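You operate a simulated robot arm through the tools that you are given. There is no shell and no other tool. Be economical: measure what you need, move in short steps, check, and stop when the job is done.

You run a simulated robot arm. Do the job below in one go: nothing can be reset, and whatever is moved stays where it is left.

## Task
Take the long silver bolt and leave it on top of the orange tag block. Turn the middle black knob to M12. Take the yellow scoop on the top of the number three machine and put it away on the wall side of the parts bench. Put the blue pad from the top of the number three machine on the front ledge of the woven sacks. Stack the 4 mm steel disc from the corner bench on top of the 6 mm steel disc. Do these in any order.

It is judged by the outcome, as a careful person would: the job done as asked, and still so three seconds after it is handed in. It fails if anything else is knocked over, pushed out of place, dropped, spilled or broken.

## Robot
A 7-joint arm with a two-finger parallel gripper on a trunk, on a base that drives. Base frame: it is fixed to the floor where the robot stands at the start and does not move with it; the origin is under the middle of the robot, x ahead of it, y to its left, z up; the surface under the hand at the start is at about z = 926. Units: mm, rad, N and s.
With the tool pointing down near the work surface it reaches from about 300 to 720 mm from the robot's upright axis, wherever it stands. Its first joint turns from -2.897 to 2.897 rad. Places, roughly: blue pad (8x6x3 cm) [5500, -4100, 1000]; front ledge of the woven sacks [4600, -4700, 700]; long silver bolt (3x2x6 cm) [500, -100, 1000]; middle black knob [1100, -1300, 1100]; orange tag block [4750, 1000, 500]; steel disc [7500, 5500, 750]; wall side of the parts bench (23x94 cm) [840, 2700, 760]; yellow scoop (17x7x10 cm) [5500, -4000, 1000]. Payload 3.43 kg.
The TCP is the grasp point between the finger pads, 30 mm short of the fingertips. In the tool frame z runs along the fingers and y along their closing line. The gripper opens to 94 mm. The fingers are 28 mm wide and 10 mm thick; the gripper's body (50 by 96 mm) begins 55 mm behind the TCP.
Orientation is told as [roll, pitch, yaw] about the base's x, y, z axes, in that order, counted from this pose: with the fingers straight down and closing along the base's y, the tool's x points along the base's -x, its y along +y and its z along -z.

## Interface
- The arm moves only by the tool send_rows. Its argument "motion" is a list of rows, each a list of 7 numbers: the turn, a rotation vector about the base's x, y, z in rad, then the shift along the base's x, y, z in mm, then the opening, from 0 (shut) to 1 (fully open). In form: [[rx, ry, rz, tx, ty, tz, claw], ...]. A call has 1 to 8 rows; each row is the pose to reach, as a shift and turn from the pose commanded when the call began. A row lasts 0.2 s, in which the tool goes at most 50 mm and 0.15 rad; a call with a longer step from one row to the next is refused whole, and so is a gripper value outside its range. Where a pose cannot be reached the arm comes as near as it can. A force on the tool above 40 N (or 10 N above the force at the start of the call, whichever is more), or a blocked arm, ends the call early, and 0.2 s more pass. Each finger travels about 108 mm/s and halts on what it meets, pressing with about 21 N; the grip force reading is that of the motor and also rises with nothing between the fingers. The clock runs only during rows and for 0.2 s after the last one: add rows that repeat a pose to give the fingers time. It gives the time, the measured TCP pose, the force on the tool (base axes), the opening and the grip force at its end, in the units of the frame above (readings bear some noise), with the torque about the TCP (base axes, N m) and any sound that the robot's microphone picked up.
- Cameras (640 x 400 px; columns grow to the right, rows downward): "scene" is now at [374.3, -99.6, 1306.7]; the picture's right is [0.00, -0.17, 0.99], its down [-0.36, 0.92, 0.16] and it looks along [-0.93, -0.36, -0.06] (base axes); focal length 214 px, centre (320, 200). "wrist" rides on the gripper at [76, 14, -103] in the tool frame; the picture's right is [-0.18, 0.98, 0.00], its down [-0.75, -0.14, -0.64] and it looks along [-0.63, -0.12, 0.77] (tool axes); focal length 243 px, centre (320, 200).
- grab_frame(camera): a new picture of that camera. The clock stands still meanwhile.
- lift_body(by): slides the trunk up (or, below 0, down) by that many mm; the arm and the scene camera ride with it, the base frame stays. It gives what a move gives, with no picture.
- base_move(legs): drives the robot by 1 to 6 legs, each [ahead, left, turn to the left] in mm, mm and rad, along the robot's own axes; the way and the turn of a leg run together, so that a leg with both is an arc; at most 1500 mm and 3.142 rad a leg. The arm and the cameras ride along, it lands a little off, and it stops where it bumps. It gives what a move gives.
- turn_head(pan, tilt): turns the head with the scene camera to pan (to the left, within 1.396 rad either way) and tilt (down, from -0.506 to 1.204), counted from straight ahead of the robot. It gives what a move gives.
- pixel_to_xyz(camera, pixels): there is no depth. For up to 12 entries [column, row, z] of the newest picture of that camera ("zoom" is the newest enlarged one), the place [x, y] in the base frame at which the ray of that pixel passes the height z, good to about 2 mm, but the place of the scene camera against the robot may be out by one fixed shift of up to 12 mm in any direction. The clock stands still meanwhile.
- enlarge(camera, box): a new picture of the part [left, top, right, bottom] of that camera's present view, enlarged. The clock stands still meanwhile.
- job_done(): hands the job in; it is judged then, once.

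Work in short steps. Measure before you move; look again where a grasp or a placing could have gone wrong, and mend it. You have 110 turns and 78 pictures in all, those below and enlarged ones among them. Open the gripper and draw the arm clear of the work before you hand the job in, unless the task says otherwise; then end with one line.

The tools are called after "Call:" as a command line: name --pt "numbers of a row" for each row, then --argument value for the rest, lists and objects as JSON in quotes. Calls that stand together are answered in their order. send_rows: Moves the arm, as the interface text tells. Its arguments: {"type":"object","properties":{"motion":{"type":"array","items":{"type":"array","items":{"type":"number"}}}},"required":["motion"]} The other tools are called the same way: lift_body (by) slides the trunk up or down; base_move (legs) drives the base; turn_head (pan, tilt) turns the head that bears the scene camera; grab_frame (camera) takes a picture; pixel_to_xyz (camera, pixels) gives the place at which the rays of pixels pass given heights; enlarge (camera, box) takes an enlarged picture of a part of a camera's view; job_done () hands the job in.

At the start:

```text
time: 0.0
eef_pos: [360.3, -50.9, 1186.9]
ee_rot: [0.0, -0.001, 0.002]
force: [-0.2, 0.0, 0.1]
ft_torque: [0.01, 0.02, 0.03]
opening: 93.8
gripper_force: 0.0
trunk travel left (down, up): [-275.0, 315.0]
robot x, y, heading: [-4.8, -0.8, 0.003]
head pan, tilt: [-1.4, 1.201]
```

scene: 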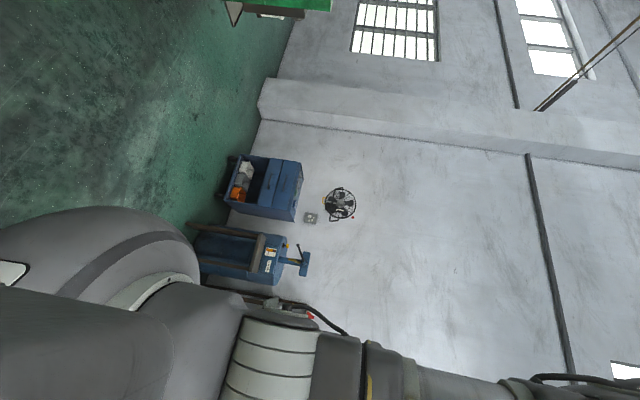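
wrist: 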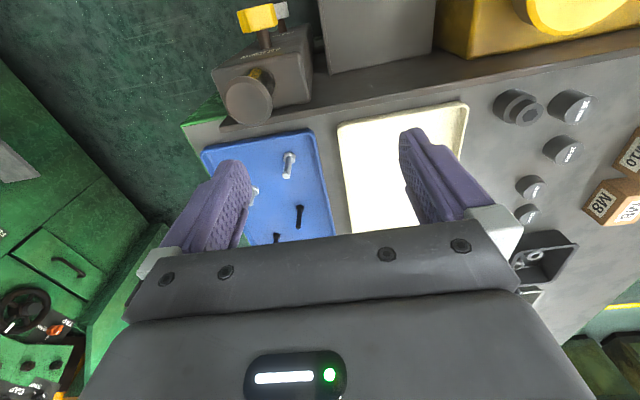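

The wrist view shows a bench with a blue tray holding bolts; the scene camera is turned away. I turn the head ahead and downward to see the bench.

Call:
turn_head --pan 0 --tilt 0.7

Call:
grab_frame --camera "scene"

Call:
enlarge --camera "wrist" --box '[180, 90, 480, 278]'

```text
time: 1.5
eef_pos: [360.7, -49.5, 1185.2]
ee_rot: [0.0, 0.001, 0.001]
force: [0.0, -0.3, 0.0]
ft_torque: [-0.02, 0.02, -0.01]
opening: 93.9
gripper_force: 0.1
trunk travel left (down, up): [-275.0, 315.0]
robot x, y, heading: [-1.2, 3.5, 0.002]
head pan, tilt: [0.0, 0.7]
```

```text
75 pictures are left
```

scene: 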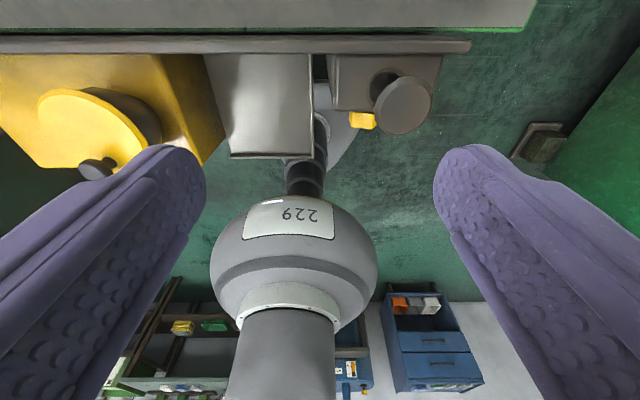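

```text
2.13 times, centred on (330, 184) of wrist
```

zoom: 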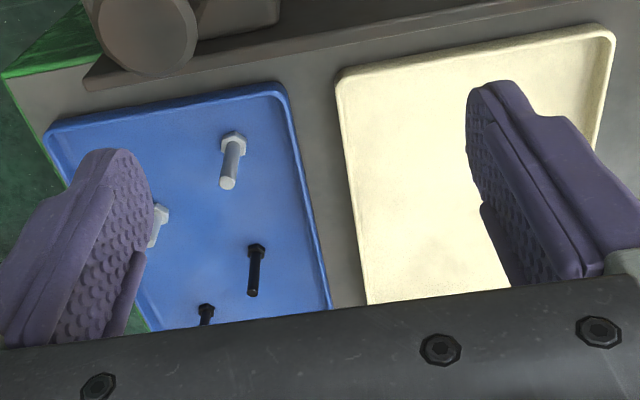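

The pictures look oddly oriented, so I check where pixels fall at bench height in both cameras, to settle which way is which.

Call:
pixel_to_xyz --camera "wrist" --pixels '[[290, 165, 930], [255, 192, 930], [298, 217, 930], [203, 155, 930], [310, 133, 930], [465, 105, 930], [250, 100, 930], [520, 107, 930], [620, 200, 930], [320, 10, 930]]'

Call:
pixel_to_xyz --camera "scene" --pixels '[[320, 200, 930], [320, 20, 930], [320, 380, 0], [20, 200, 0], [400, 100, 930]]'

```text
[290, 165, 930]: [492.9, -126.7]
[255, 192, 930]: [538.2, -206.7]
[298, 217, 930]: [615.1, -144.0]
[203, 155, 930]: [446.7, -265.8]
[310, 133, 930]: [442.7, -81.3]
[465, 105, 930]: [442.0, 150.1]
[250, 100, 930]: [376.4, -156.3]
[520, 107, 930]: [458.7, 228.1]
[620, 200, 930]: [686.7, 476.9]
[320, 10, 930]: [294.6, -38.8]
```

```text
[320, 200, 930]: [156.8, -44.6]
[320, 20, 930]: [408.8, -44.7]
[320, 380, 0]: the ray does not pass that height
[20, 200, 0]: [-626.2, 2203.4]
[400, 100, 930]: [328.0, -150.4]
```

The scene camera looks steeply past straight-down at positive tilt (pixel (320,200) falls at x=157, with rays above the horizon toward the bottom). I tilt it up to look forward instead.

Call:
turn_head --pan 0 --tilt -0.5

Call:
grab_frame --camera "scene"

Call:
pixel_to_xyz --camera "scene" --pixels '[[320, 200, 930], [320, 20, 930], [320, 380, 930], [320, 200, 0], [400, 100, 930], [320, 200, 1100]]'

```text
time: 2.9
eef_pos: [360.7, -50.4, 1186.9]
ee_rot: [0.001, 0.0, 0.0]
force: [0.1, 0.4, -0.3]
ft_torque: [0.01, 0.01, 0.0]
opening: 94.0
gripper_force: 0.2
trunk travel left (down, up): [-275.0, 315.0]
robot x, y, heading: [0.4, 0.6, -0.0]
head pan, tilt: [0.0, -0.499]
```

```text
73 pictures are left
```

scene: 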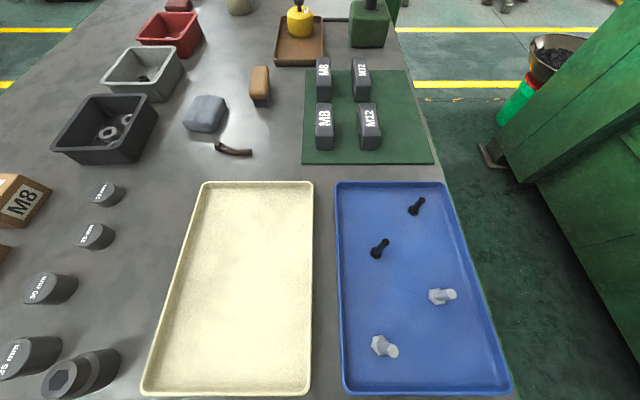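

```text
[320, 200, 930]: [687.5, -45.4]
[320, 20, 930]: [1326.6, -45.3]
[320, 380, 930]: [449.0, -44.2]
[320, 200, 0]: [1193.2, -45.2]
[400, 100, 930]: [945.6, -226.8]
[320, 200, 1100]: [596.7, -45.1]
```

Now a clear forward view: two silver bolts at (385,346) and (442,296) in the blue tray. I enlarge to see which is long, and locate them.

Call:
enlarge --camera "scene" --box '[330, 240, 510, 400]'

Call:
pixel_to_xyz --camera "zoom" --pixels '[[160, 260, 940], [200, 270, 940], [370, 140, 940], [420, 135, 940]]'

Call:
pixel_to_xyz --camera "scene" --pixels '[[376, 344, 940], [392, 351, 940], [434, 296, 940], [455, 294, 940], [345, 393, 935], [338, 184, 935], [510, 393, 935], [437, 184, 935]]'

```text
2.50 times, centred on (420, 320) of scene
```

zoom: 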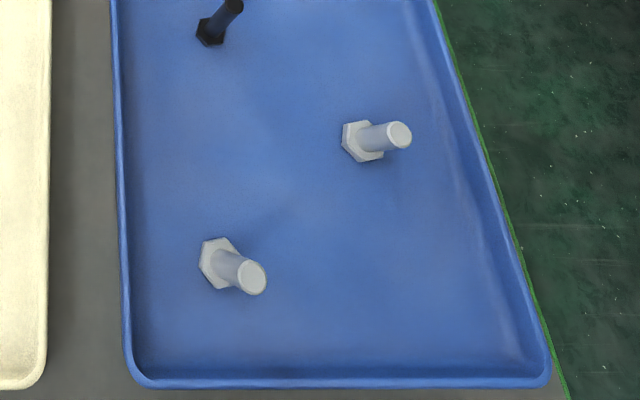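

```text
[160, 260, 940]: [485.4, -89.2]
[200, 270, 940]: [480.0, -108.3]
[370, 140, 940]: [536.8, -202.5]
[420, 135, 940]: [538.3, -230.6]
```

```text
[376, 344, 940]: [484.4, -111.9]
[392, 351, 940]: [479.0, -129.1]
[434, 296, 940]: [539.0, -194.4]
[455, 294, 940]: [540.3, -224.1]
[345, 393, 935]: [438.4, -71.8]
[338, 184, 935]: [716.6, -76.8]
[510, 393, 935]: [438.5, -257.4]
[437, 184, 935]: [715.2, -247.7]
```

Both silver bolts stand on their heads; the one at (385,346) is clearly the taller (~60 mm), the other ~40 mm. Before picking it I look right toward the knob panel, since the knob needs an empty hand.

Call:
turn_head --pan -0.9 --tilt -0.5

Call:
grab_frame --camera "scene"

Call:
pixel_to_xyz --camera "scene" --pixels '[[320, 200, 930], [320, 200, 0], [320, 20, 930], [20, 200, 930], [620, 200, 930]]'

Call:
pixel_to_xyz --camera "wrist" --pixels '[[288.7, 157, 935], [287, 177, 990], [288.7, 157, 945]]'

```text
time: 4.1
eef_pos: [360.7, -50.3, 1186.4]
ee_rot: [-0.001, 0.0, -0.001]
force: [0.5, 0.6, -0.2]
ft_torque: [0.0, -0.01, 0.03]
opening: 94.0
gripper_force: 0.1
trunk travel left (down, up): [-275.0, 315.0]
robot x, y, heading: [0.0, 2.1, -0.002]
head pan, tilt: [-0.901, -0.499]
```

```text
71 pictures are left
```

scene: 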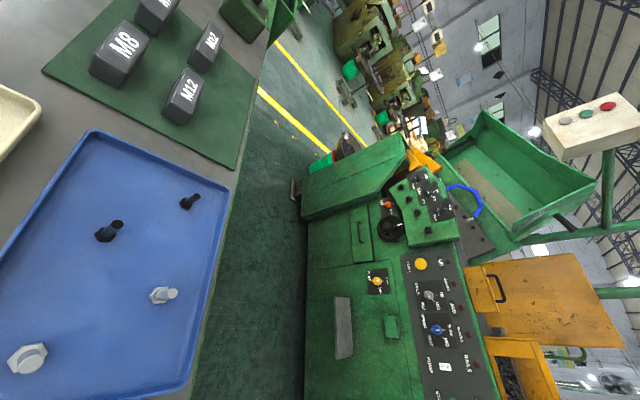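

```text
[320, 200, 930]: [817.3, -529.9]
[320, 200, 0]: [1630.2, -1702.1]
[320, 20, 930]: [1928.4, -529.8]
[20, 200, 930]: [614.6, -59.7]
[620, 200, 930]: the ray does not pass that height
```

```text
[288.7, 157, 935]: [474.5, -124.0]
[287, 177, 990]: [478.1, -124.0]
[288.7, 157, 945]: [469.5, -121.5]
```

The bolt stands at about (476,-124). The green machine's panel with black knobs appears at (420,210); I enlarge it.

Call:
enlarge --camera "scene" --box '[360, 130, 500, 260]'

Call:
pixel_to_xyz --camera "scene" --pixels '[[430, 205, 1050], [430, 205, 1100], [408, 165, 1000], [408, 165, 1100], [440, 240, 1100], [400, 240, 1050], [300, 215, 0], [300, 215, 900]]'

```text
3.08 times, centred on (430, 195) of scene
```

zoom: 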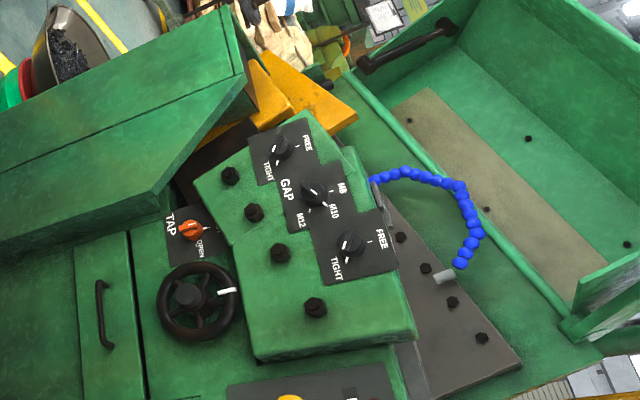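

```text
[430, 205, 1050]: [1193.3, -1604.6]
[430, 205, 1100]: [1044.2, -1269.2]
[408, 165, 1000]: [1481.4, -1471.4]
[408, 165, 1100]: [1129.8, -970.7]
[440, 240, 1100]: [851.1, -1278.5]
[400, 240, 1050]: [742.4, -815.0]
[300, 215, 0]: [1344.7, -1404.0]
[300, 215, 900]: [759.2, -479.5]
```

The middle knob is GAP with M8/M10/M12. To choose a safe drive path I look further right and compute some landmarks.

Call:
turn_head --pan -1.39 --tilt 0.1

Call:
grab_frame --camera "scene"

Call:
pixel_to_xyz --camera "scene" --pixels '[[320, 200, 930], [320, 200, 0], [320, 20, 0], [200, 200, 0], [320, 380, 0], [200, 380, 0], [200, 20, 0]]'

```text
time: 5.1
eef_pos: [360.2, -50.2, 1185.9]
ee_rot: [-0.001, 0.0, 0.001]
force: [0.8, 0.2, 0.0]
ft_torque: [0.0, 0.01, 0.02]
opening: 93.9
gripper_force: 0.2
trunk travel left (down, up): [-275.0, 315.0]
robot x, y, heading: [0.4, -0.2, 0.001]
head pan, tilt: [-1.389, 0.099]
```

```text
69 pictures are left
```

scene: 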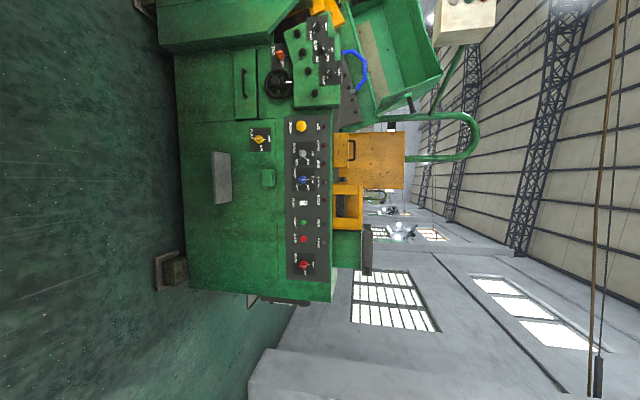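

```text
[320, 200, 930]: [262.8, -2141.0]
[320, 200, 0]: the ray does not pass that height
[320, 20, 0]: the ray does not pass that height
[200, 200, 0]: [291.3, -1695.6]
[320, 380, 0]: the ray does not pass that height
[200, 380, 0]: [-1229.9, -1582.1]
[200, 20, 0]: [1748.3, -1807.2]
```

The floor between the bench and the machine is clear (machine front near y≈-1300 or beyond). I raise the trunk and drive around the bench corner into the aisle, then face the machine.

Call:
lift_body --by 250

Call:
base_move --legs '[[0, -680, 0], [1080, 0, 0], [0, 0, -1.571]]'

Call:
turn_head --pan 0 --tilt -0.5

Call:
grab_frame --camera "scene"

Call:
grab_frame --camera "wrist"

```text
time: 7.7
eef_pos: [360.8, -50.7, 1436.8]
ee_rot: [0.002, 0.001, 0.0]
force: [0.7, 1.1, -0.3]
ft_torque: [-0.01, 0.0, 0.01]
opening: 93.9
gripper_force: 0.2
trunk travel left (down, up): [-525.0, 65.0]
robot x, y, heading: [-0.8, -1.7, 0.002]
head pan, tilt: [-1.389, 0.099]
```

```text
time: 20.5
eef_pos: [1070.9, -1040.1, 1435.4]
ee_rot: [-0.001, 0.0, -1.538]
force: [-0.3, 0.2, 0.2]
ft_torque: [0.02, 0.01, 0.02]
opening: 93.9
gripper_force: 0.2
trunk travel left (down, up): [-525.0, 65.0]
robot x, y, heading: [1112.2, -677.3, -1.539]
head pan, tilt: [-1.389, 0.099]
```

```text
time: 22.0
eef_pos: [1069.4, -1040.2, 1435.7]
ee_rot: [0.002, 0.001, -1.537]
force: [-0.7, -0.3, 1.1]
ft_torque: [-0.01, 0.0, 0.02]
opening: 93.9
gripper_force: 0.0
trunk travel left (down, up): [-525.0, 65.0]
robot x, y, heading: [1106.8, -676.8, -1.536]
head pan, tilt: [0.0, -0.499]
```

```text
68 pictures are left
```

scene: 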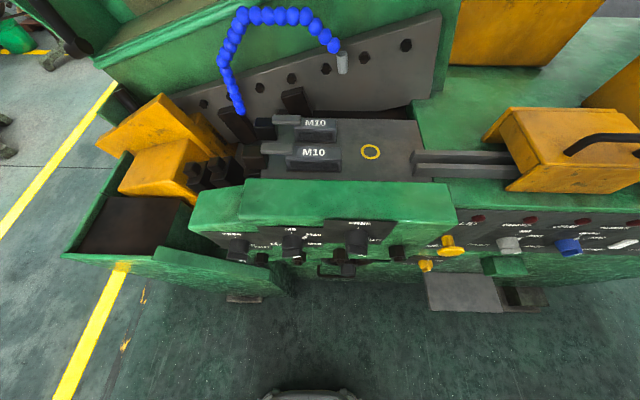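

```text
67 pictures are left
```

wrist: 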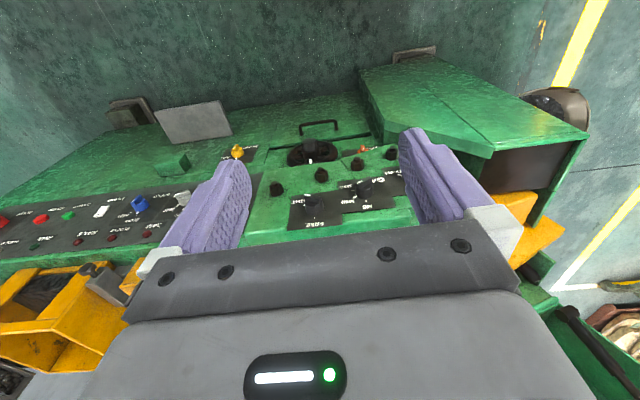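

The panel is steeply slanted facing me; knobs poke out toward +y. I enlarge the wrist view of the panel to measure the knob and its pointer.

Call:
enlarge --camera "wrist" --box '[240, 130, 430, 249]'

Call:
enlarge --camera "scene" --box '[200, 170, 460, 300]'

Call:
pixel_to_xyz --camera "scene" --pixels '[[291, 242, 1100], [291, 242, 1050], [193, 220, 1100], [450, 215, 1150], [270, 265, 1000], [240, 180, 1150], [357, 240, 1100], [236, 243, 1100]]'

Call:
pixel_to_xyz --camera "wrist" --pixels '[[366, 190, 1100], [366, 190, 1050], [420, 215, 1150], [420, 215, 1100], [366, 190, 1150], [312, 203, 1100]]'

```text
3.36 times, centred on (335, 190) of wrist
```

zoom: 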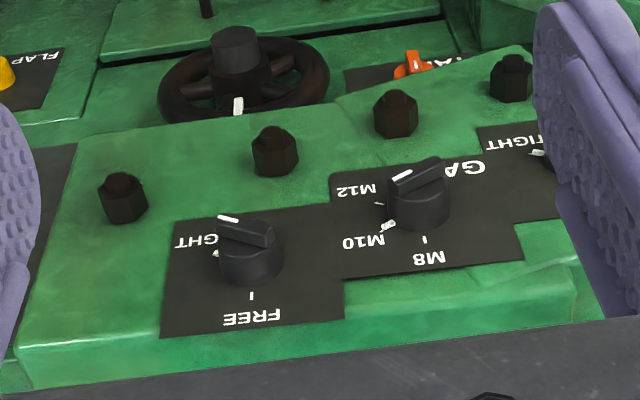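

```text
2.46 times, centred on (330, 235) of scene
```

zoom: 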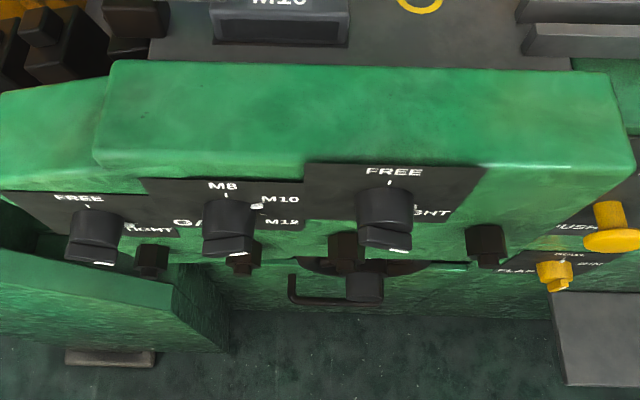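

```text
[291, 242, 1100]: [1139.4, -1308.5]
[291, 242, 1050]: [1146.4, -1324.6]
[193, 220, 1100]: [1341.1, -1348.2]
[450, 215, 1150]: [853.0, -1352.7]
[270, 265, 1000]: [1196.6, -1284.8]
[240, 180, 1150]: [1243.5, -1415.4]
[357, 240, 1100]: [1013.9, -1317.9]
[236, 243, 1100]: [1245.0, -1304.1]
```

```text
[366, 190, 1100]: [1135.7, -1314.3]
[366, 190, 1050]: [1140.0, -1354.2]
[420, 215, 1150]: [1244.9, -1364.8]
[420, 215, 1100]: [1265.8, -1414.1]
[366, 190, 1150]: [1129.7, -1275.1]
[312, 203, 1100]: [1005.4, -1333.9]
```

Both cameras put the knob near (1137,-1308,1105). I triangulate plate corners in both views to get the panel's tilt.

Call:
pixel_to_xyz --camera "scene" --pixels '[[397.9, 220.8, 1100], [397.9, 220.8, 1150], [323.9, 220, 1100], [323.9, 220, 1150], [384, 242, 1050], [384, 242, 1100], [291.8, 233.8, 1100], [291.8, 233.8, 1150]]'

Call:
pixel_to_xyz --camera "wrist" --pixels '[[287.4, 231.1, 1100], [287.4, 231.1, 1150], [341.5, 225.1, 1100], [341.5, 225.1, 1150], [291.8, 196.5, 1050], [291.8, 196.5, 1100], [366.2, 201.9, 1100], [366.2, 201.9, 1150]]'

```text
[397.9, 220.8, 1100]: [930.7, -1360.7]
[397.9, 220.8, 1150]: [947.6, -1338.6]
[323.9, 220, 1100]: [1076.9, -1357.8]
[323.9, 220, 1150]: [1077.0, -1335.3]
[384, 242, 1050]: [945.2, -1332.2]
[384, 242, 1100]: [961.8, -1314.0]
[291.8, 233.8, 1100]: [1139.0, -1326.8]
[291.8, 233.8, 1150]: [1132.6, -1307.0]
```

```text
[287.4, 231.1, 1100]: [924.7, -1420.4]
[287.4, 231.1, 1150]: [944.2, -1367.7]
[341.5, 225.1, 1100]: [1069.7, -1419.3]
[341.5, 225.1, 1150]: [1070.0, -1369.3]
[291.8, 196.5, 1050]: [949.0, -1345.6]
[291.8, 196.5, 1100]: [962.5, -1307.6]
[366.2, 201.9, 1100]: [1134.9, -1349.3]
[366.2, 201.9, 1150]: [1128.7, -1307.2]
```

The panel is essentially vertical at y≈-1310, so the hand must point horizontally along -y. I pitch the hand up while moving it toward the knob at a safe stand-off.

Call:
send_rows --pt "-0.15 0 0 8 -17 -15 1" --pt "-0.3 0 0 16 -34 -30 1" --pt "-0.45 0 0 24 -51 -45 1" --pt "-0.6 0 0 32 -68 -60 1" --pt "-0.75 0 0 40 -85 -75 1" --pt "-0.9 0 0 48 -102 -90 1" --pt "-1.05 0 0 56 -119 -105 1" --pt "-1.2 0 0 64 -136 -120 1"

Call:
send_rows --pt "-0.13 0 0 0 0 0 1" --pt "-0.26 0 0 0 0 0 1" --pt "-0.37 0 0 0 0 0 1"

Call:
lift_body --by -150

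Call:
grab_frame --camera "wrist"

Call:
grab_frame --camera "scene"

```text
time: 23.8
eef_pos: [1136.1, -1177.3, 1313.8]
ee_rot: [-0.085, -1.199, -1.479]
force: [0.6, 0.9, -0.6]
ft_torque: [0.01, -0.03, 0.02]
opening: 93.9
gripper_force: 0.0
trunk travel left (down, up): [-525.0, 65.0]
robot x, y, heading: [1107.4, -680.7, -1.538]
head pan, tilt: [0.0, -0.499]
```

```text
time: 24.7
eef_pos: [1135.3, -1175.7, 1313.0]
ee_rot: [-1.079, -1.534, -0.491]
force: [2.8, -33.3, -16.9]
ft_torque: [0.04, 0.23, -0.42]
opening: 94.2
gripper_force: 0.0
trunk travel left (down, up): [-525.0, 65.0]
robot x, y, heading: [1107.3, -679.3, -1.535]
head pan, tilt: [0.0, -0.499]
stopped in row 3: the force on the tool passed its limit at 97 N (the readings are from after the stop); the commanded pose is now the measured one
```

```text
time: 25.2
eef_pos: [1134.6, -1176.3, 1299.5]
ee_rot: [-1.056, -1.534, -0.512]
force: [2.4, -23.6, -13.0]
ft_torque: [0.01, 0.15, -0.27]
opening: 94.1
gripper_force: 0.0
trunk travel left (down, up): [-512.0, 78.0]
robot x, y, heading: [1109.7, -679.0, -1.543]
head pan, tilt: [0.0, -0.499]
stopped: the force on the tool passed its limit at 48 N (the readings are from after the stop); the commanded pose is now the measured one
```

```text
64 pictures are left
```

wrist: 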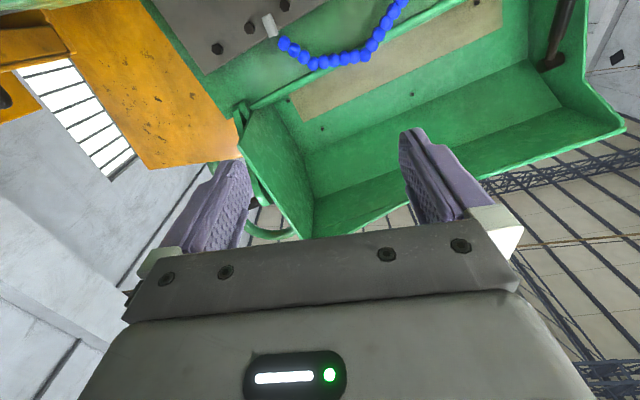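

```text
63 pictures are left
```

scene: 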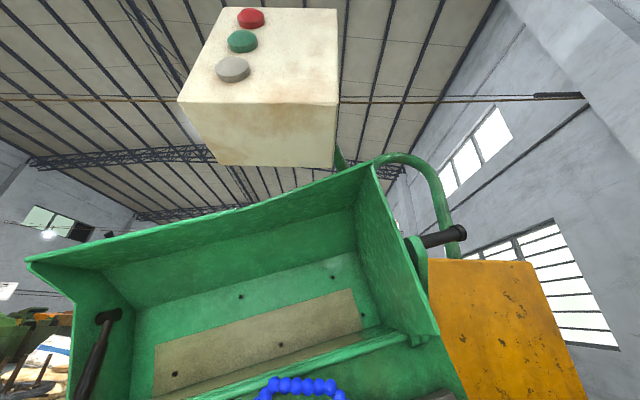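

The scene camera rides with the hand, so it now looks up. The contact force (-33 y, -17 z) suggests the hand folded back against the arm itself; I unroll 0.2 rad and extend forward and up (free air above the panel), so that the trunk can then be lowered more.

Call:
send_rows --pt "0.1 0 0 0 -10 0 1" --pt "0.2 0 0 0 -20 10 1" --pt "0.2 0 0 0 -30 40 1" --pt "0.2 0 0 0 -30 80 1" --pt "0.2 0 0 0 -30 120 1" --pt "0.2 0 0 0 -30 160 1"

Call:
lift_body --by -130

Call:
send_rows --pt "0 0 0 0 0 30 1" --pt "0 0 0 0 0 70 1" --pt "0 0 0 0 0 110 1" --pt "0 0 0 0 0 150 1"

Call:
lift_body --by -150

```text
time: 26.6
eef_pos: [1137.4, -1203.4, 1461.4]
ee_rot: [-0.149, -1.352, -1.419]
force: [-0.4, 0.5, -0.4]
ft_torque: [-0.01, 0.02, 0.0]
opening: 94.1
gripper_force: 0.1
trunk travel left (down, up): [-512.0, 78.0]
robot x, y, heading: [1108.7, -676.6, -1.541]
head pan, tilt: [0.0, -0.499]
```

```text
time: 28.2
eef_pos: [1137.8, -1205.2, 1331.1]
ee_rot: [-0.146, -1.352, -1.418]
force: [0.2, -0.7, -0.5]
ft_torque: [0.01, -0.01, 0.0]
opening: 93.9
gripper_force: 0.1
trunk travel left (down, up): [-382.0, 208.0]
robot x, y, heading: [1109.2, -677.1, -1.541]
head pan, tilt: [0.0, -0.499]
```

```text
time: 29.2
eef_pos: [1138.0, -1206.6, 1481.6]
ee_rot: [-0.147, -1.353, -1.424]
force: [0.0, -0.2, -0.4]
ft_torque: [0.03, 0.01, -0.01]
opening: 93.9
gripper_force: 0.0
trunk travel left (down, up): [-382.0, 208.0]
robot x, y, heading: [1109.8, -680.0, -1.533]
head pan, tilt: [0.0, -0.499]
```

```text
time: 30.9
eef_pos: [1137.9, -1206.4, 1330.8]
ee_rot: [-0.148, -1.352, -1.42]
force: [-0.1, -0.4, 0.1]
ft_torque: [0.0, 0.02, -0.01]
opening: 94.1
gripper_force: 0.1
trunk travel left (down, up): [-232.0, 358.0]
robot x, y, heading: [1104.0, -675.2, -1.536]
head pan, tilt: [0.0, -0.499]
```

Now clear. I finish pitching to horizontal with a small yaw correction, then lower the trunk to knob height and look.

Call:
send_rows --pt "-0.1 0 -0.02 0 0 0 1" --pt "-0.218 0 -0.034 0 0 0 1" --pt "-0.218 0 -0.034 0 0 0 1"

Call:
lift_body --by -215

Call:
grab_frame --camera "wrist"

Call:
turn_head --pan 0 --tilt 0.3

Call:
grab_frame --camera "scene"

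```text
time: 31.7
eef_pos: [1139.7, -1205.1, 1331.2]
ee_rot: [-1.658, -1.542, 0.055]
force: [0.3, 0.1, 0.1]
ft_torque: [0.04, -0.01, -0.01]
opening: 94.1
gripper_force: 0.1
trunk travel left (down, up): [-232.0, 358.0]
robot x, y, heading: [1109.3, -678.4, -1.539]
head pan, tilt: [0.0, -0.499]
```

```text
time: 34.0
eef_pos: [1137.6, -1205.1, 1115.3]
ee_rot: [-1.636, -1.542, 0.035]
force: [0.1, -0.3, -0.3]
ft_torque: [-0.02, -0.03, 0.02]
opening: 93.8
gripper_force: 0.1
trunk travel left (down, up): [-17.0, 573.0]
robot x, y, heading: [1108.7, -674.7, -1.538]
head pan, tilt: [0.0, -0.499]
```

```text
62 pictures are left
```

wrist: 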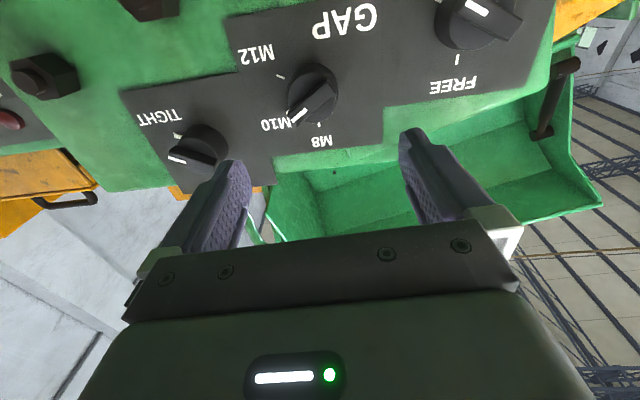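

```text
time: 35.2
eef_pos: [1139.2, -1204.5, 1116.6]
ee_rot: [-1.633, -1.54, 0.029]
force: [-0.4, 0.8, -0.5]
ft_torque: [-0.02, 0.0, -0.03]
opening: 94.0
gripper_force: 0.0
trunk travel left (down, up): [-17.0, 573.0]
robot x, y, heading: [1107.2, -681.0, -1.538]
head pan, tilt: [0.0, 0.3]
```

```text
61 pictures are left
```

scene: 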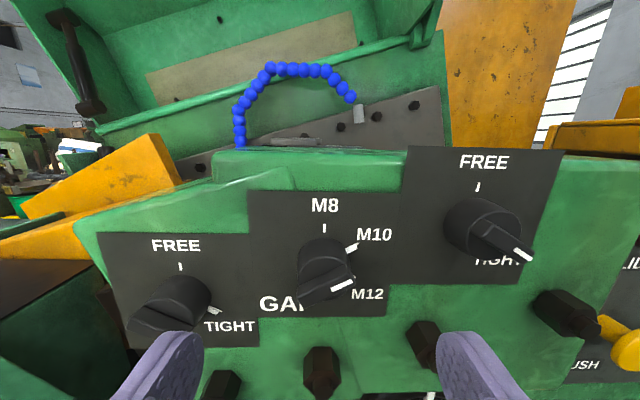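

Now both views show it clearly: pointer line (scene (342,286), wrist (299,113)) points to M10; M12 is about 60° further clockwise. I triangulate ticks and bar for exact position and depth.

Call:
pixel_to_xyz --camera "scene" --pixels '[[325, 228, 1130], [325, 228, 1160], [350, 247, 1130], [350, 247, 1100], [350, 283, 1130], [350, 283, 1100], [303, 300, 1100], [303, 300, 1080], [320, 374, 1020], [320, 374, 1040]]'

Call:
pixel_to_xyz --camera "wrist" --pixels '[[318, 125, 1130], [318, 125, 1160], [281, 77, 1100], [281, 77, 1120], [292, 118, 1130], [292, 118, 1100], [315, 68, 1090], [315, 68, 1110]]'

Call:
enlarge --camera "wrist" --box '[230, 30, 400, 160]'

Call:
enlarge --camera "scene" --box '[240, 190, 400, 320]'

```text
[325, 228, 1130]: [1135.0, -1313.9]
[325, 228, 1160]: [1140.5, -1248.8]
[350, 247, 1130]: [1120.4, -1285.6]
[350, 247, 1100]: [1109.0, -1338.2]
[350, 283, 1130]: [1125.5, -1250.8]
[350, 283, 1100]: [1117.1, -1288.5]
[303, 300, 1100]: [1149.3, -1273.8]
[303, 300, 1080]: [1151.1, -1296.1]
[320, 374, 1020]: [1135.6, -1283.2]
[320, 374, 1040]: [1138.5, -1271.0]
```

```text
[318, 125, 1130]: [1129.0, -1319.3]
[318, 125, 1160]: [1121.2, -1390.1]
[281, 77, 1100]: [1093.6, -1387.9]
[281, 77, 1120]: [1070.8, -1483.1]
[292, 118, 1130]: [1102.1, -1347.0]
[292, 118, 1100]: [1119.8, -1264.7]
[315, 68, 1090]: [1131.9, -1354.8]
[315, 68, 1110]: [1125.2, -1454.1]
```

```text
3.08 times, centred on (315, 95) of wrist
```

zoom: 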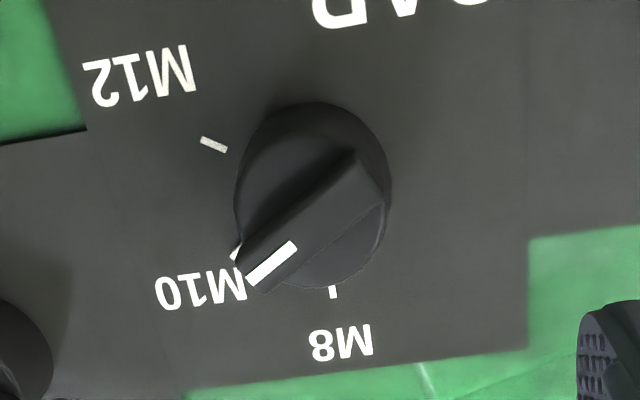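

```text
3.08 times, centred on (320, 255) of scene
```

zoom: 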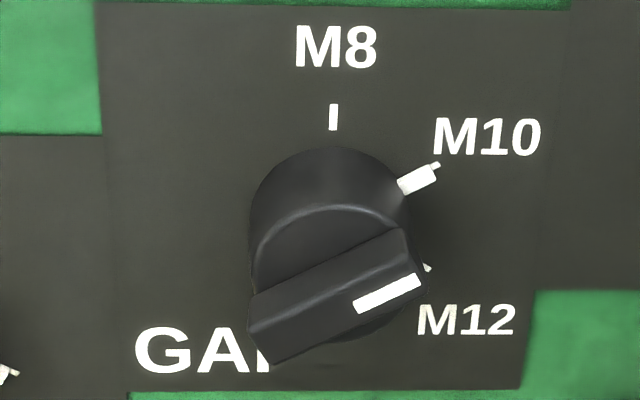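

Geometry settles: knob centre ≈ (1132, z 1101), bar front at y≈-1281, panel y≈-1316, detents 60° apart. I roll the hand -120° about its axis so the fingers straddle the bar, leaving room to turn +60°.

Call:
send_rows --pt "0 0.15 0 0 0 0 1" --pt "0 0.3 0 0 0 0 1" --pt "0 0.45 0 0 0 0 1" --pt "0 0.6 0 0 0 0 1" --pt "0 0.75 0 0 0 0 1" --pt "0 0.9 0 0 0 0 1" --pt "0 1.047 0 0 0 0 1"

Call:
send_rows --pt "0 0.15 0 -1 0 -2 1" --pt "0 0.3 0 -2 0 -4 1" --pt "0 0.45 0 -3 0 -6 1" --pt "0 0.6 0 -4 0 -8 1" --pt "0 0.75 0 -5 0 -10 1" --pt "0 0.9 0 -6 0 -12 1" --pt "0 1.047 0 -6 0 -15 1" --pt "0 1.047 0 -6 0 -15 1"

Call:
grab_frame --camera "wrist"

```text
time: 36.8
eef_pos: [1137.9, -1205.7, 1116.6]
ee_rot: [-1.604, -0.494, 0.002]
force: [0.2, 0.1, -1.1]
ft_torque: [0.0, -0.02, -0.05]
opening: 94.0
gripper_force: 0.0
trunk travel left (down, up): [-17.0, 573.0]
robot x, y, heading: [1107.5, -678.1, -1.534]
head pan, tilt: [0.0, 0.3]
```

```text
time: 38.6
eef_pos: [1131.4, -1205.4, 1100.9]
ee_rot: [-1.604, 0.552, 0.002]
force: [-1.1, 0.4, 0.3]
ft_torque: [0.03, -0.02, -0.01]
opening: 94.2
gripper_force: 0.1
trunk travel left (down, up): [-17.0, 573.0]
robot x, y, heading: [1108.3, -675.3, -1.539]
head pan, tilt: [0.0, 0.3]
```

```text
58 pictures are left
```

wrist: 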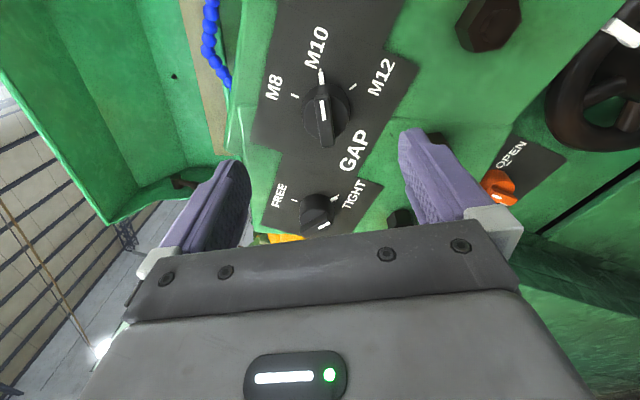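

The bar now lies square between the fingers (knob at wrist (325,115)). I narrow the opening to ~half and advance 57 mm, staying just short of the skirt, then close.

Call:
send_rows --pt "0 0 0 0 -15 0 0.5" --pt "0 0 0 0 -30 0 0.5" --pt "0 0 0 0 -45 0 0.5" --pt "0 0 0 0 -57 0 0.5" --pt "0 0 0 0 -57 0 0.5"

Call:
grab_frame --camera "wrist"

```text
time: 39.8
eef_pos: [1131.7, -1262.3, 1101.3]
ee_rot: [-1.602, 0.552, 0.002]
force: [-0.1, -0.1, -0.5]
ft_torque: [0.03, -0.01, -0.02]
opening: 47.1
gripper_force: 0.1
trunk travel left (down, up): [-17.0, 573.0]
robot x, y, heading: [1112.0, -679.2, -1.537]
head pan, tilt: [0.0, 0.3]
```

```text
57 pictures are left
```

wrist: 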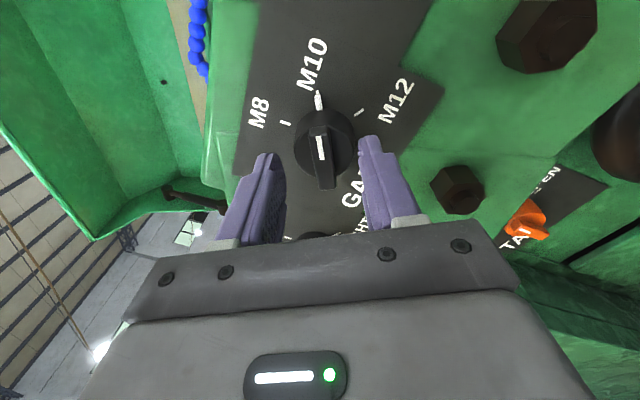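

The bar lies midway between the fingertips at (322,158). I close and read the opening.

Call:
send_rows --pt "0 0 0 0 0 0 0.2" --pt "0 0 0 0 0 0 0" --pt "0 0 0 0 0 0 0" --pt "0 0 0 0 0 0 0"

Call:
grab_frame --camera "wrist"

```text
time: 40.8
eef_pos: [1130.9, -1262.2, 1099.1]
ee_rot: [-1.599, 0.551, 0.002]
force: [-5.0, 7.0, -17.1]
ft_torque: [0.39, -0.02, -0.96]
opening: 11.9
gripper_force: 44.7
trunk travel left (down, up): [-17.0, 573.0]
robot x, y, heading: [1105.3, -676.3, -1.539]
head pan, tilt: [0.0, 0.3]
```

```text
56 pictures are left
```

wrist: 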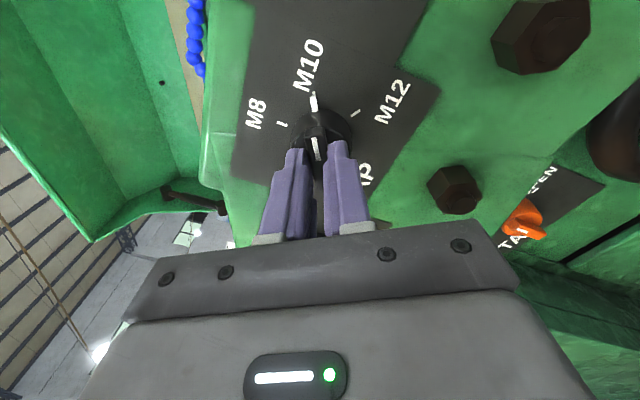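

Gripped the bar at 11.9 mm. Now I turn it 60° clockwise (rotation about -y) with a slight arc compensation.

Call:
send_rows --pt "0 -0.15 0 0 0 0.7 0" --pt "0 -0.3 0 0 0 1.4 0" --pt "0 -0.45 0 0 0 2.1 0" --pt "0 -0.6 0 0 0 2.8 0" --pt "0 -0.75 0 0 0 3.5 0" --pt "0 -0.9 0 0 0 4.2 0" --pt "0 -1.047 0 0 0 5 0" --pt "0 -1.06 0 0 0 5 0"

Call:
grab_frame --camera "wrist"

```text
time: 41.6
eef_pos: [1129.4, -1262.9, 1099.2]
ee_rot: [-1.593, 0.118, 0.001]
force: [-3.1, -4.2, -2.1]
ft_torque: [0.55, -0.01, 0.36]
opening: 11.9
gripper_force: 45.2
trunk travel left (down, up): [-17.0, 573.0]
robot x, y, heading: [1108.7, -678.6, -1.536]
head pan, tilt: [0.0, 0.3]
stopped in row 4: the force on the tool passed its limit at 40 N (the readings are from after the stop); the commanded pose is now the measured one
```

```text
55 pictures are left
```

wrist: 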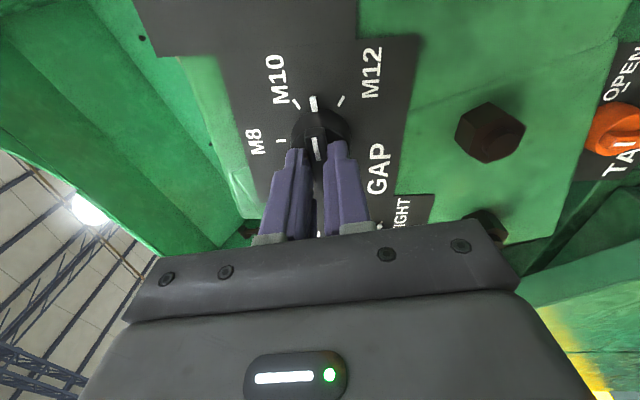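

The knob is turned about half (skirt mark between M10 and M12). I continue the remaining ~0.61 rad more gently.

Call:
send_rows --pt "0 -0.1 0 -0.2 0 0.3 0" --pt "0 -0.2 0 -0.4 0 0.6 0" --pt "0 -0.3 0 -0.4 0 1 0" --pt "0 -0.4 0 -0.4 0 1.4 0" --pt "0 -0.5 0 0 0 1.8 0" --pt "0 -0.6 0 0 0 2 0" --pt "0 -0.63 0 0 0 2 0"

Call:
grab_frame --camera "wrist"

```text
time: 43.2
eef_pos: [1131.1, -1263.0, 1099.4]
ee_rot: [-1.588, -0.515, 0.0]
force: [-5.4, 5.1, -33.0]
ft_torque: [0.73, 0.01, 0.63]
opening: 11.9
gripper_force: 45.0
trunk travel left (down, up): [-17.0, 573.0]
robot x, y, heading: [1106.6, -677.0, -1.541]
head pan, tilt: [0.0, 0.3]
```

```text
54 pictures are left
```

wrist: 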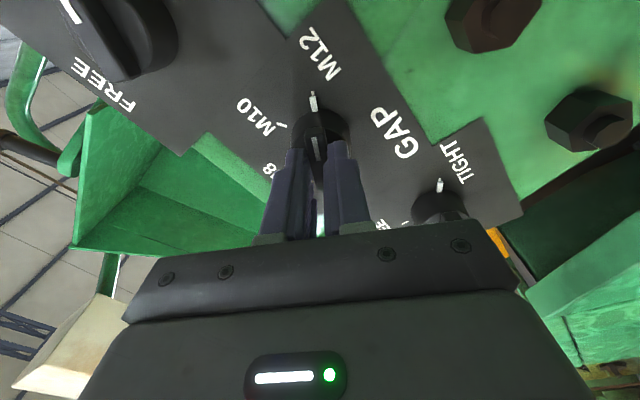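

The skirt mark (313,103) now lines up with the M12 tick. I open slowly and back out straight along +y, then check.

Call:
send_rows --pt "0 0 0 0 0 -2 0.1" --pt "0 0 0 0 0 -2 0.3" --pt "0 0 0 0 0 -2 0.5" --pt "0 0 0 0 0 -2 0.5" --pt "0 0 0 0 20 -2 0.5" --pt "0 0 0 0 50 -2 0.5" --pt "0 0 0 0 80 -2 0.6"

Call:
grab_frame --camera "wrist"

```text
time: 44.8
eef_pos: [1133.6, -1182.2, 1100.9]
ee_rot: [-1.595, -0.513, 0.001]
force: [0.2, -0.2, -0.1]
ft_torque: [0.02, -0.01, 0.01]
opening: 56.4
gripper_force: 0.1
trunk travel left (down, up): [-17.0, 573.0]
robot x, y, heading: [1109.9, -675.0, -1.539]
head pan, tilt: [0.0, 0.3]
```

```text
53 pictures are left
```

wrist: 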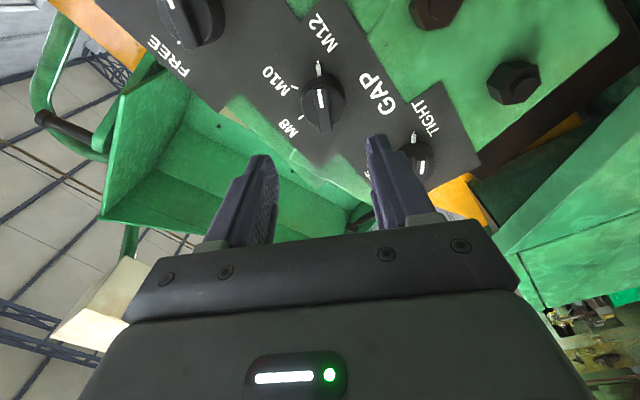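

M12 is set: pointer and skirt mark both at the M12 tick. I raise the trunk, bring the hand back to pointing down in one combined rotation, then turn and drive to face the bolt tray from the aisle.

Call:
lift_body --by 380

Call:
send_rows --pt "0.109 -0.063 -0.063 0 0 0 1" --pt "0.217 -0.126 -0.126 0 0 0 1" --pt "0.326 -0.188 -0.188 0 0 0 1" --pt "0.435 -0.251 -0.251 0 0 0 1" --pt "0.543 -0.314 -0.314 0 0 0 1" --pt "0.652 -0.377 -0.377 0 0 0 1" --pt "0.706 -0.408 -0.408 0 0 0 1"

Call:
send_rows --pt "0.109 -0.063 -0.063 0 0 0 1" --pt "0.217 -0.126 -0.126 0 10 0 1" --pt "0.326 -0.188 -0.188 0 20 0 1" --pt "0.435 -0.251 -0.251 0 30 0 1" --pt "0.543 -0.314 -0.314 0 40 0 1" --pt "0.652 -0.377 -0.377 0 50 0 1" --pt "0.706 -0.408 -0.408 0 60 0 1" --pt "0.706 -0.408 -0.408 0 70 0 1"

```text
time: 48.5
eef_pos: [1131.9, -1180.1, 1479.9]
ee_rot: [-1.596, -0.513, 0.001]
force: [0.0, -1.1, -0.4]
ft_torque: [-0.02, -0.01, -0.01]
opening: 56.4
gripper_force: 0.1
trunk travel left (down, up): [-397.0, 193.0]
robot x, y, heading: [1112.3, -679.6, -1.54]
head pan, tilt: [0.0, 0.3]
```

```text
time: 50.1
eef_pos: [1132.7, -1182.2, 1479.9]
ee_rot: [-0.645, -0.561, -0.944]
force: [0.1, 0.0, -0.2]
ft_torque: [0.0, 0.01, 0.01]
opening: 94.2
gripper_force: 0.0
trunk travel left (down, up): [-397.0, 193.0]
robot x, y, heading: [1107.6, -680.9, -1.538]
head pan, tilt: [0.0, 0.3]
```

```text
time: 51.9
eef_pos: [1132.1, -1109.6, 1480.9]
ee_rot: [-0.024, -0.002, -1.562]
force: [-0.1, -0.3, -0.5]
ft_torque: [-0.01, -0.02, -0.04]
opening: 94.2
gripper_force: 0.1
trunk travel left (down, up): [-397.0, 193.0]
robot x, y, heading: [1110.9, -680.5, -1.536]
head pan, tilt: [0.0, 0.3]
```

The hand points down again. I turn to face the bench and drive sideways along the aisle to opposite the tray.

Call:
base_move --legs '[[0, 0, 3.107], [0, 625, 0]]'

Call:
turn_head --pan 0 --tilt -0.5

Call:
lift_body --by -250

Call:
grab_frame --camera "wrist"

```text
time: 62.7
eef_pos: [469.2, -264.1, 1480.4]
ee_rot: [-0.024, -0.003, 1.58]
force: [-0.3, 0.6, 0.0]
ft_torque: [0.03, -0.02, 0.02]
opening: 94.2
gripper_force: 0.0
trunk travel left (down, up): [-397.0, 193.0]
robot x, y, heading: [490.1, -698.6, 1.602]
head pan, tilt: [0.0, 0.3]
```

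```text
time: 63.8
eef_pos: [470.2, -265.0, 1481.0]
ee_rot: [-0.024, -0.001, 1.58]
force: [-0.4, 0.9, -0.2]
ft_torque: [-0.01, 0.0, -0.01]
opening: 93.7
gripper_force: 0.1
trunk travel left (down, up): [-397.0, 193.0]
robot x, y, heading: [494.6, -695.4, 1.605]
head pan, tilt: [0.0, -0.499]
```

```text
time: 66.4
eef_pos: [469.8, -265.3, 1231.7]
ee_rot: [-0.025, -0.002, 1.58]
force: [-0.4, 0.6, 0.1]
ft_torque: [0.0, 0.02, 0.01]
opening: 94.5
gripper_force: 0.0
trunk travel left (down, up): [-147.0, 443.0]
robot x, y, heading: [495.7, -699.9, 1.601]
head pan, tilt: [0.0, -0.499]
```

```text
52 pictures are left
```

wrist: 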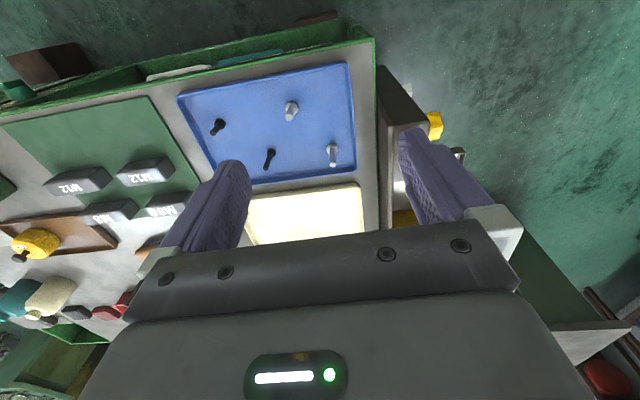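

The tall silver bolt is at wrist (333,155). I measure its base and top positions.

Call:
pixel_to_xyz --camera "wrist" --pixels '[[333, 147, 938], [333, 163, 988], [290, 107, 938], [292, 115, 965]]'

Call:
enlarge --camera "wrist" --box '[260, 90, 380, 180]'

```text
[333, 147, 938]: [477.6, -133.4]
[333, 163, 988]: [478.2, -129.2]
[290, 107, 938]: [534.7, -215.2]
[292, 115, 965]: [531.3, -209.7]
```

```text
4.44 times, centred on (320, 135) of wrist
```

zoom: 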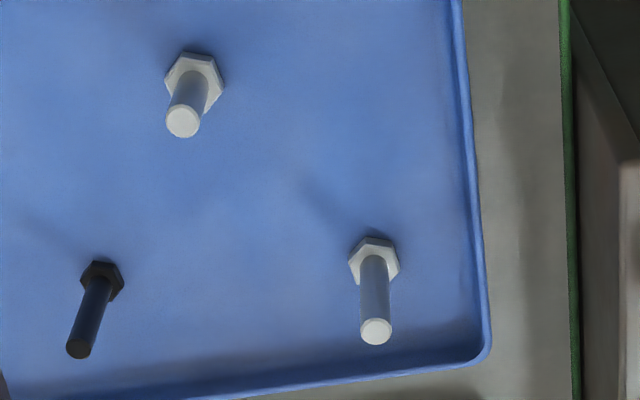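

The bolt stands at about (478,-129). I move above it, levelling the small tilt, with a half-narrowed opening to clear the tray rim, and check before descending.

Call:
send_rows --pt "0 0.01 0 2 34 -30 0.45" --pt "0 0.02 0 4 68 -60 0.45" --pt "0 0.024 0 6 102 -90 0.45" --pt "0 0.024 0 8 136 -120 0.45" --pt "0 0.024 0 8 136 -140 0.45" --pt "0 0.024 0 8 136 -165 0.45" --pt "0 0.024 0 8 136 -165 0.45"

Call:
grab_frame --camera "wrist"

Call:
grab_frame --camera "scene"

```text
time: 68.0
eef_pos: [476.8, -128.4, 1064.8]
ee_rot: [-0.002, 0.0, 1.581]
force: [0.3, 1.0, -0.2]
ft_torque: [-0.05, -0.01, -0.02]
opening: 42.0
gripper_force: 0.1
trunk travel left (down, up): [-147.0, 443.0]
robot x, y, heading: [490.4, -693.8, 1.603]
head pan, tilt: [0.0, -0.499]
```

```text
50 pictures are left
```

wrist: 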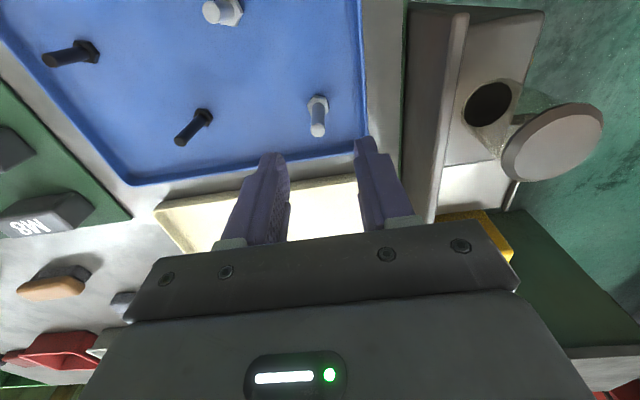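

```text
49 pictures are left
```

scene: 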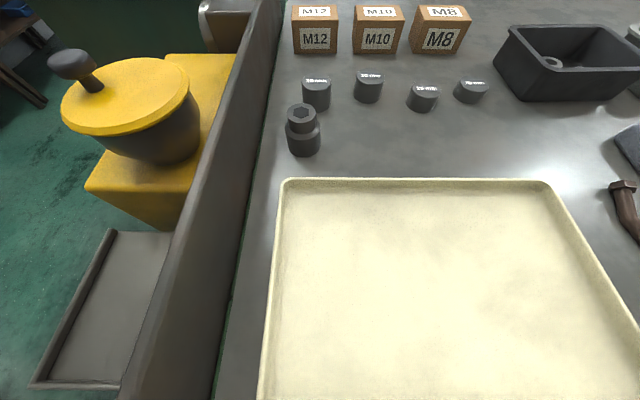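

The bolt projects at (318,131), matching the predicted on-axis spot (320,128). I descend 93 mm and close on the shank.

Call:
send_rows --pt "0 0 0 0 0 -30 0.45" --pt "0 0 0 0 0 -60 0.45" --pt "0 0 0 0 0 -93 0.45" --pt "0 0 0 0 0 -93 0.45" --pt "0 0 0 0 0 -93 0" --pt "0 0 0 0 0 -93 0" --pt "0 0 0 0 0 -93 0"

Call:
send_rows --pt "0 0 0 0 0 30 0" --pt "0 0 0 0 0 80 0" --pt "0 0 0 0 0 120 0"

Call:
grab_frame --camera "wrist"

```text
time: 69.6
eef_pos: [478.9, -128.6, 971.4]
ee_rot: [0.001, -0.002, 1.579]
force: [-0.1, -0.3, 0.2]
ft_torque: [0.01, 0.0, -0.02]
opening: 11.3
gripper_force: 20.8
trunk travel left (down, up): [-147.0, 443.0]
robot x, y, heading: [496.0, -701.8, 1.607]
head pan, tilt: [0.0, -0.499]
```

```text
time: 70.4
eef_pos: [479.0, -128.7, 1093.0]
ee_rot: [0.0, -0.003, 1.58]
force: [-1.3, -0.5, 0.0]
ft_torque: [-0.01, 0.03, -0.01]
opening: 11.1
gripper_force: 21.3
trunk travel left (down, up): [-147.0, 443.0]
robot x, y, heading: [492.4, -693.6, 1.605]
head pan, tilt: [0.0, -0.499]
```

```text
48 pictures are left
```

wrist: 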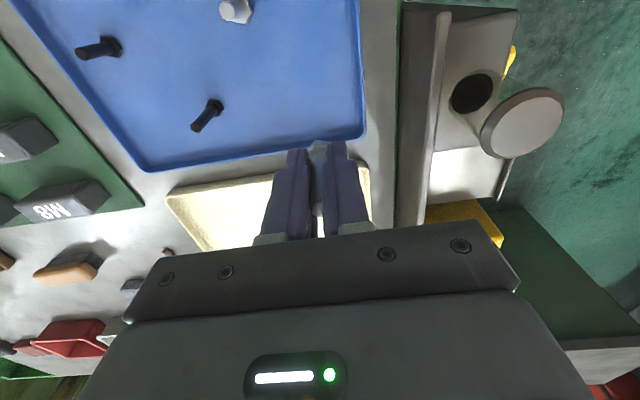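

The bolt is held (11.1 mm). I raise the trunk, turn to face +x, and drive down the aisle, then look ahead.

Call:
lift_body --by 250

Call:
base_move --legs '[[0, 0, -1.603], [1500, 0, 0]]'

Call:
grab_frame --camera "scene"

```text
time: 73.0
eef_pos: [479.1, -129.4, 1343.2]
ee_rot: [0.0, -0.001, 1.58]
force: [0.2, 0.4, -0.4]
ft_torque: [-0.01, -0.02, -0.01]
opening: 10.9
gripper_force: 21.0
trunk travel left (down, up): [-397.0, 193.0]
robot x, y, heading: [492.4, -696.1, 1.602]
head pan, tilt: [0.0, -0.499]
```

```text
time: 84.3
eef_pos: [2577.5, -592.8, 1341.3]
ee_rot: [-0.001, -0.001, 0.034]
force: [-0.3, -0.1, -0.2]
ft_torque: [0.01, 0.02, 0.0]
opening: 11.2
gripper_force: 20.8
trunk travel left (down, up): [-397.0, 193.0]
robot x, y, heading: [2011.0, -621.4, 0.061]
head pan, tilt: [0.0, -0.499]
```

```text
47 pictures are left
```

scene: 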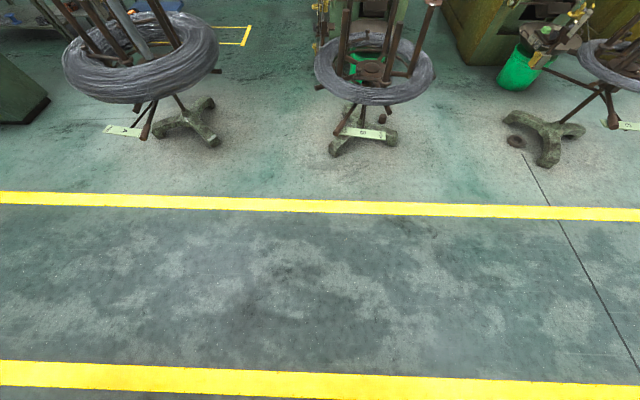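

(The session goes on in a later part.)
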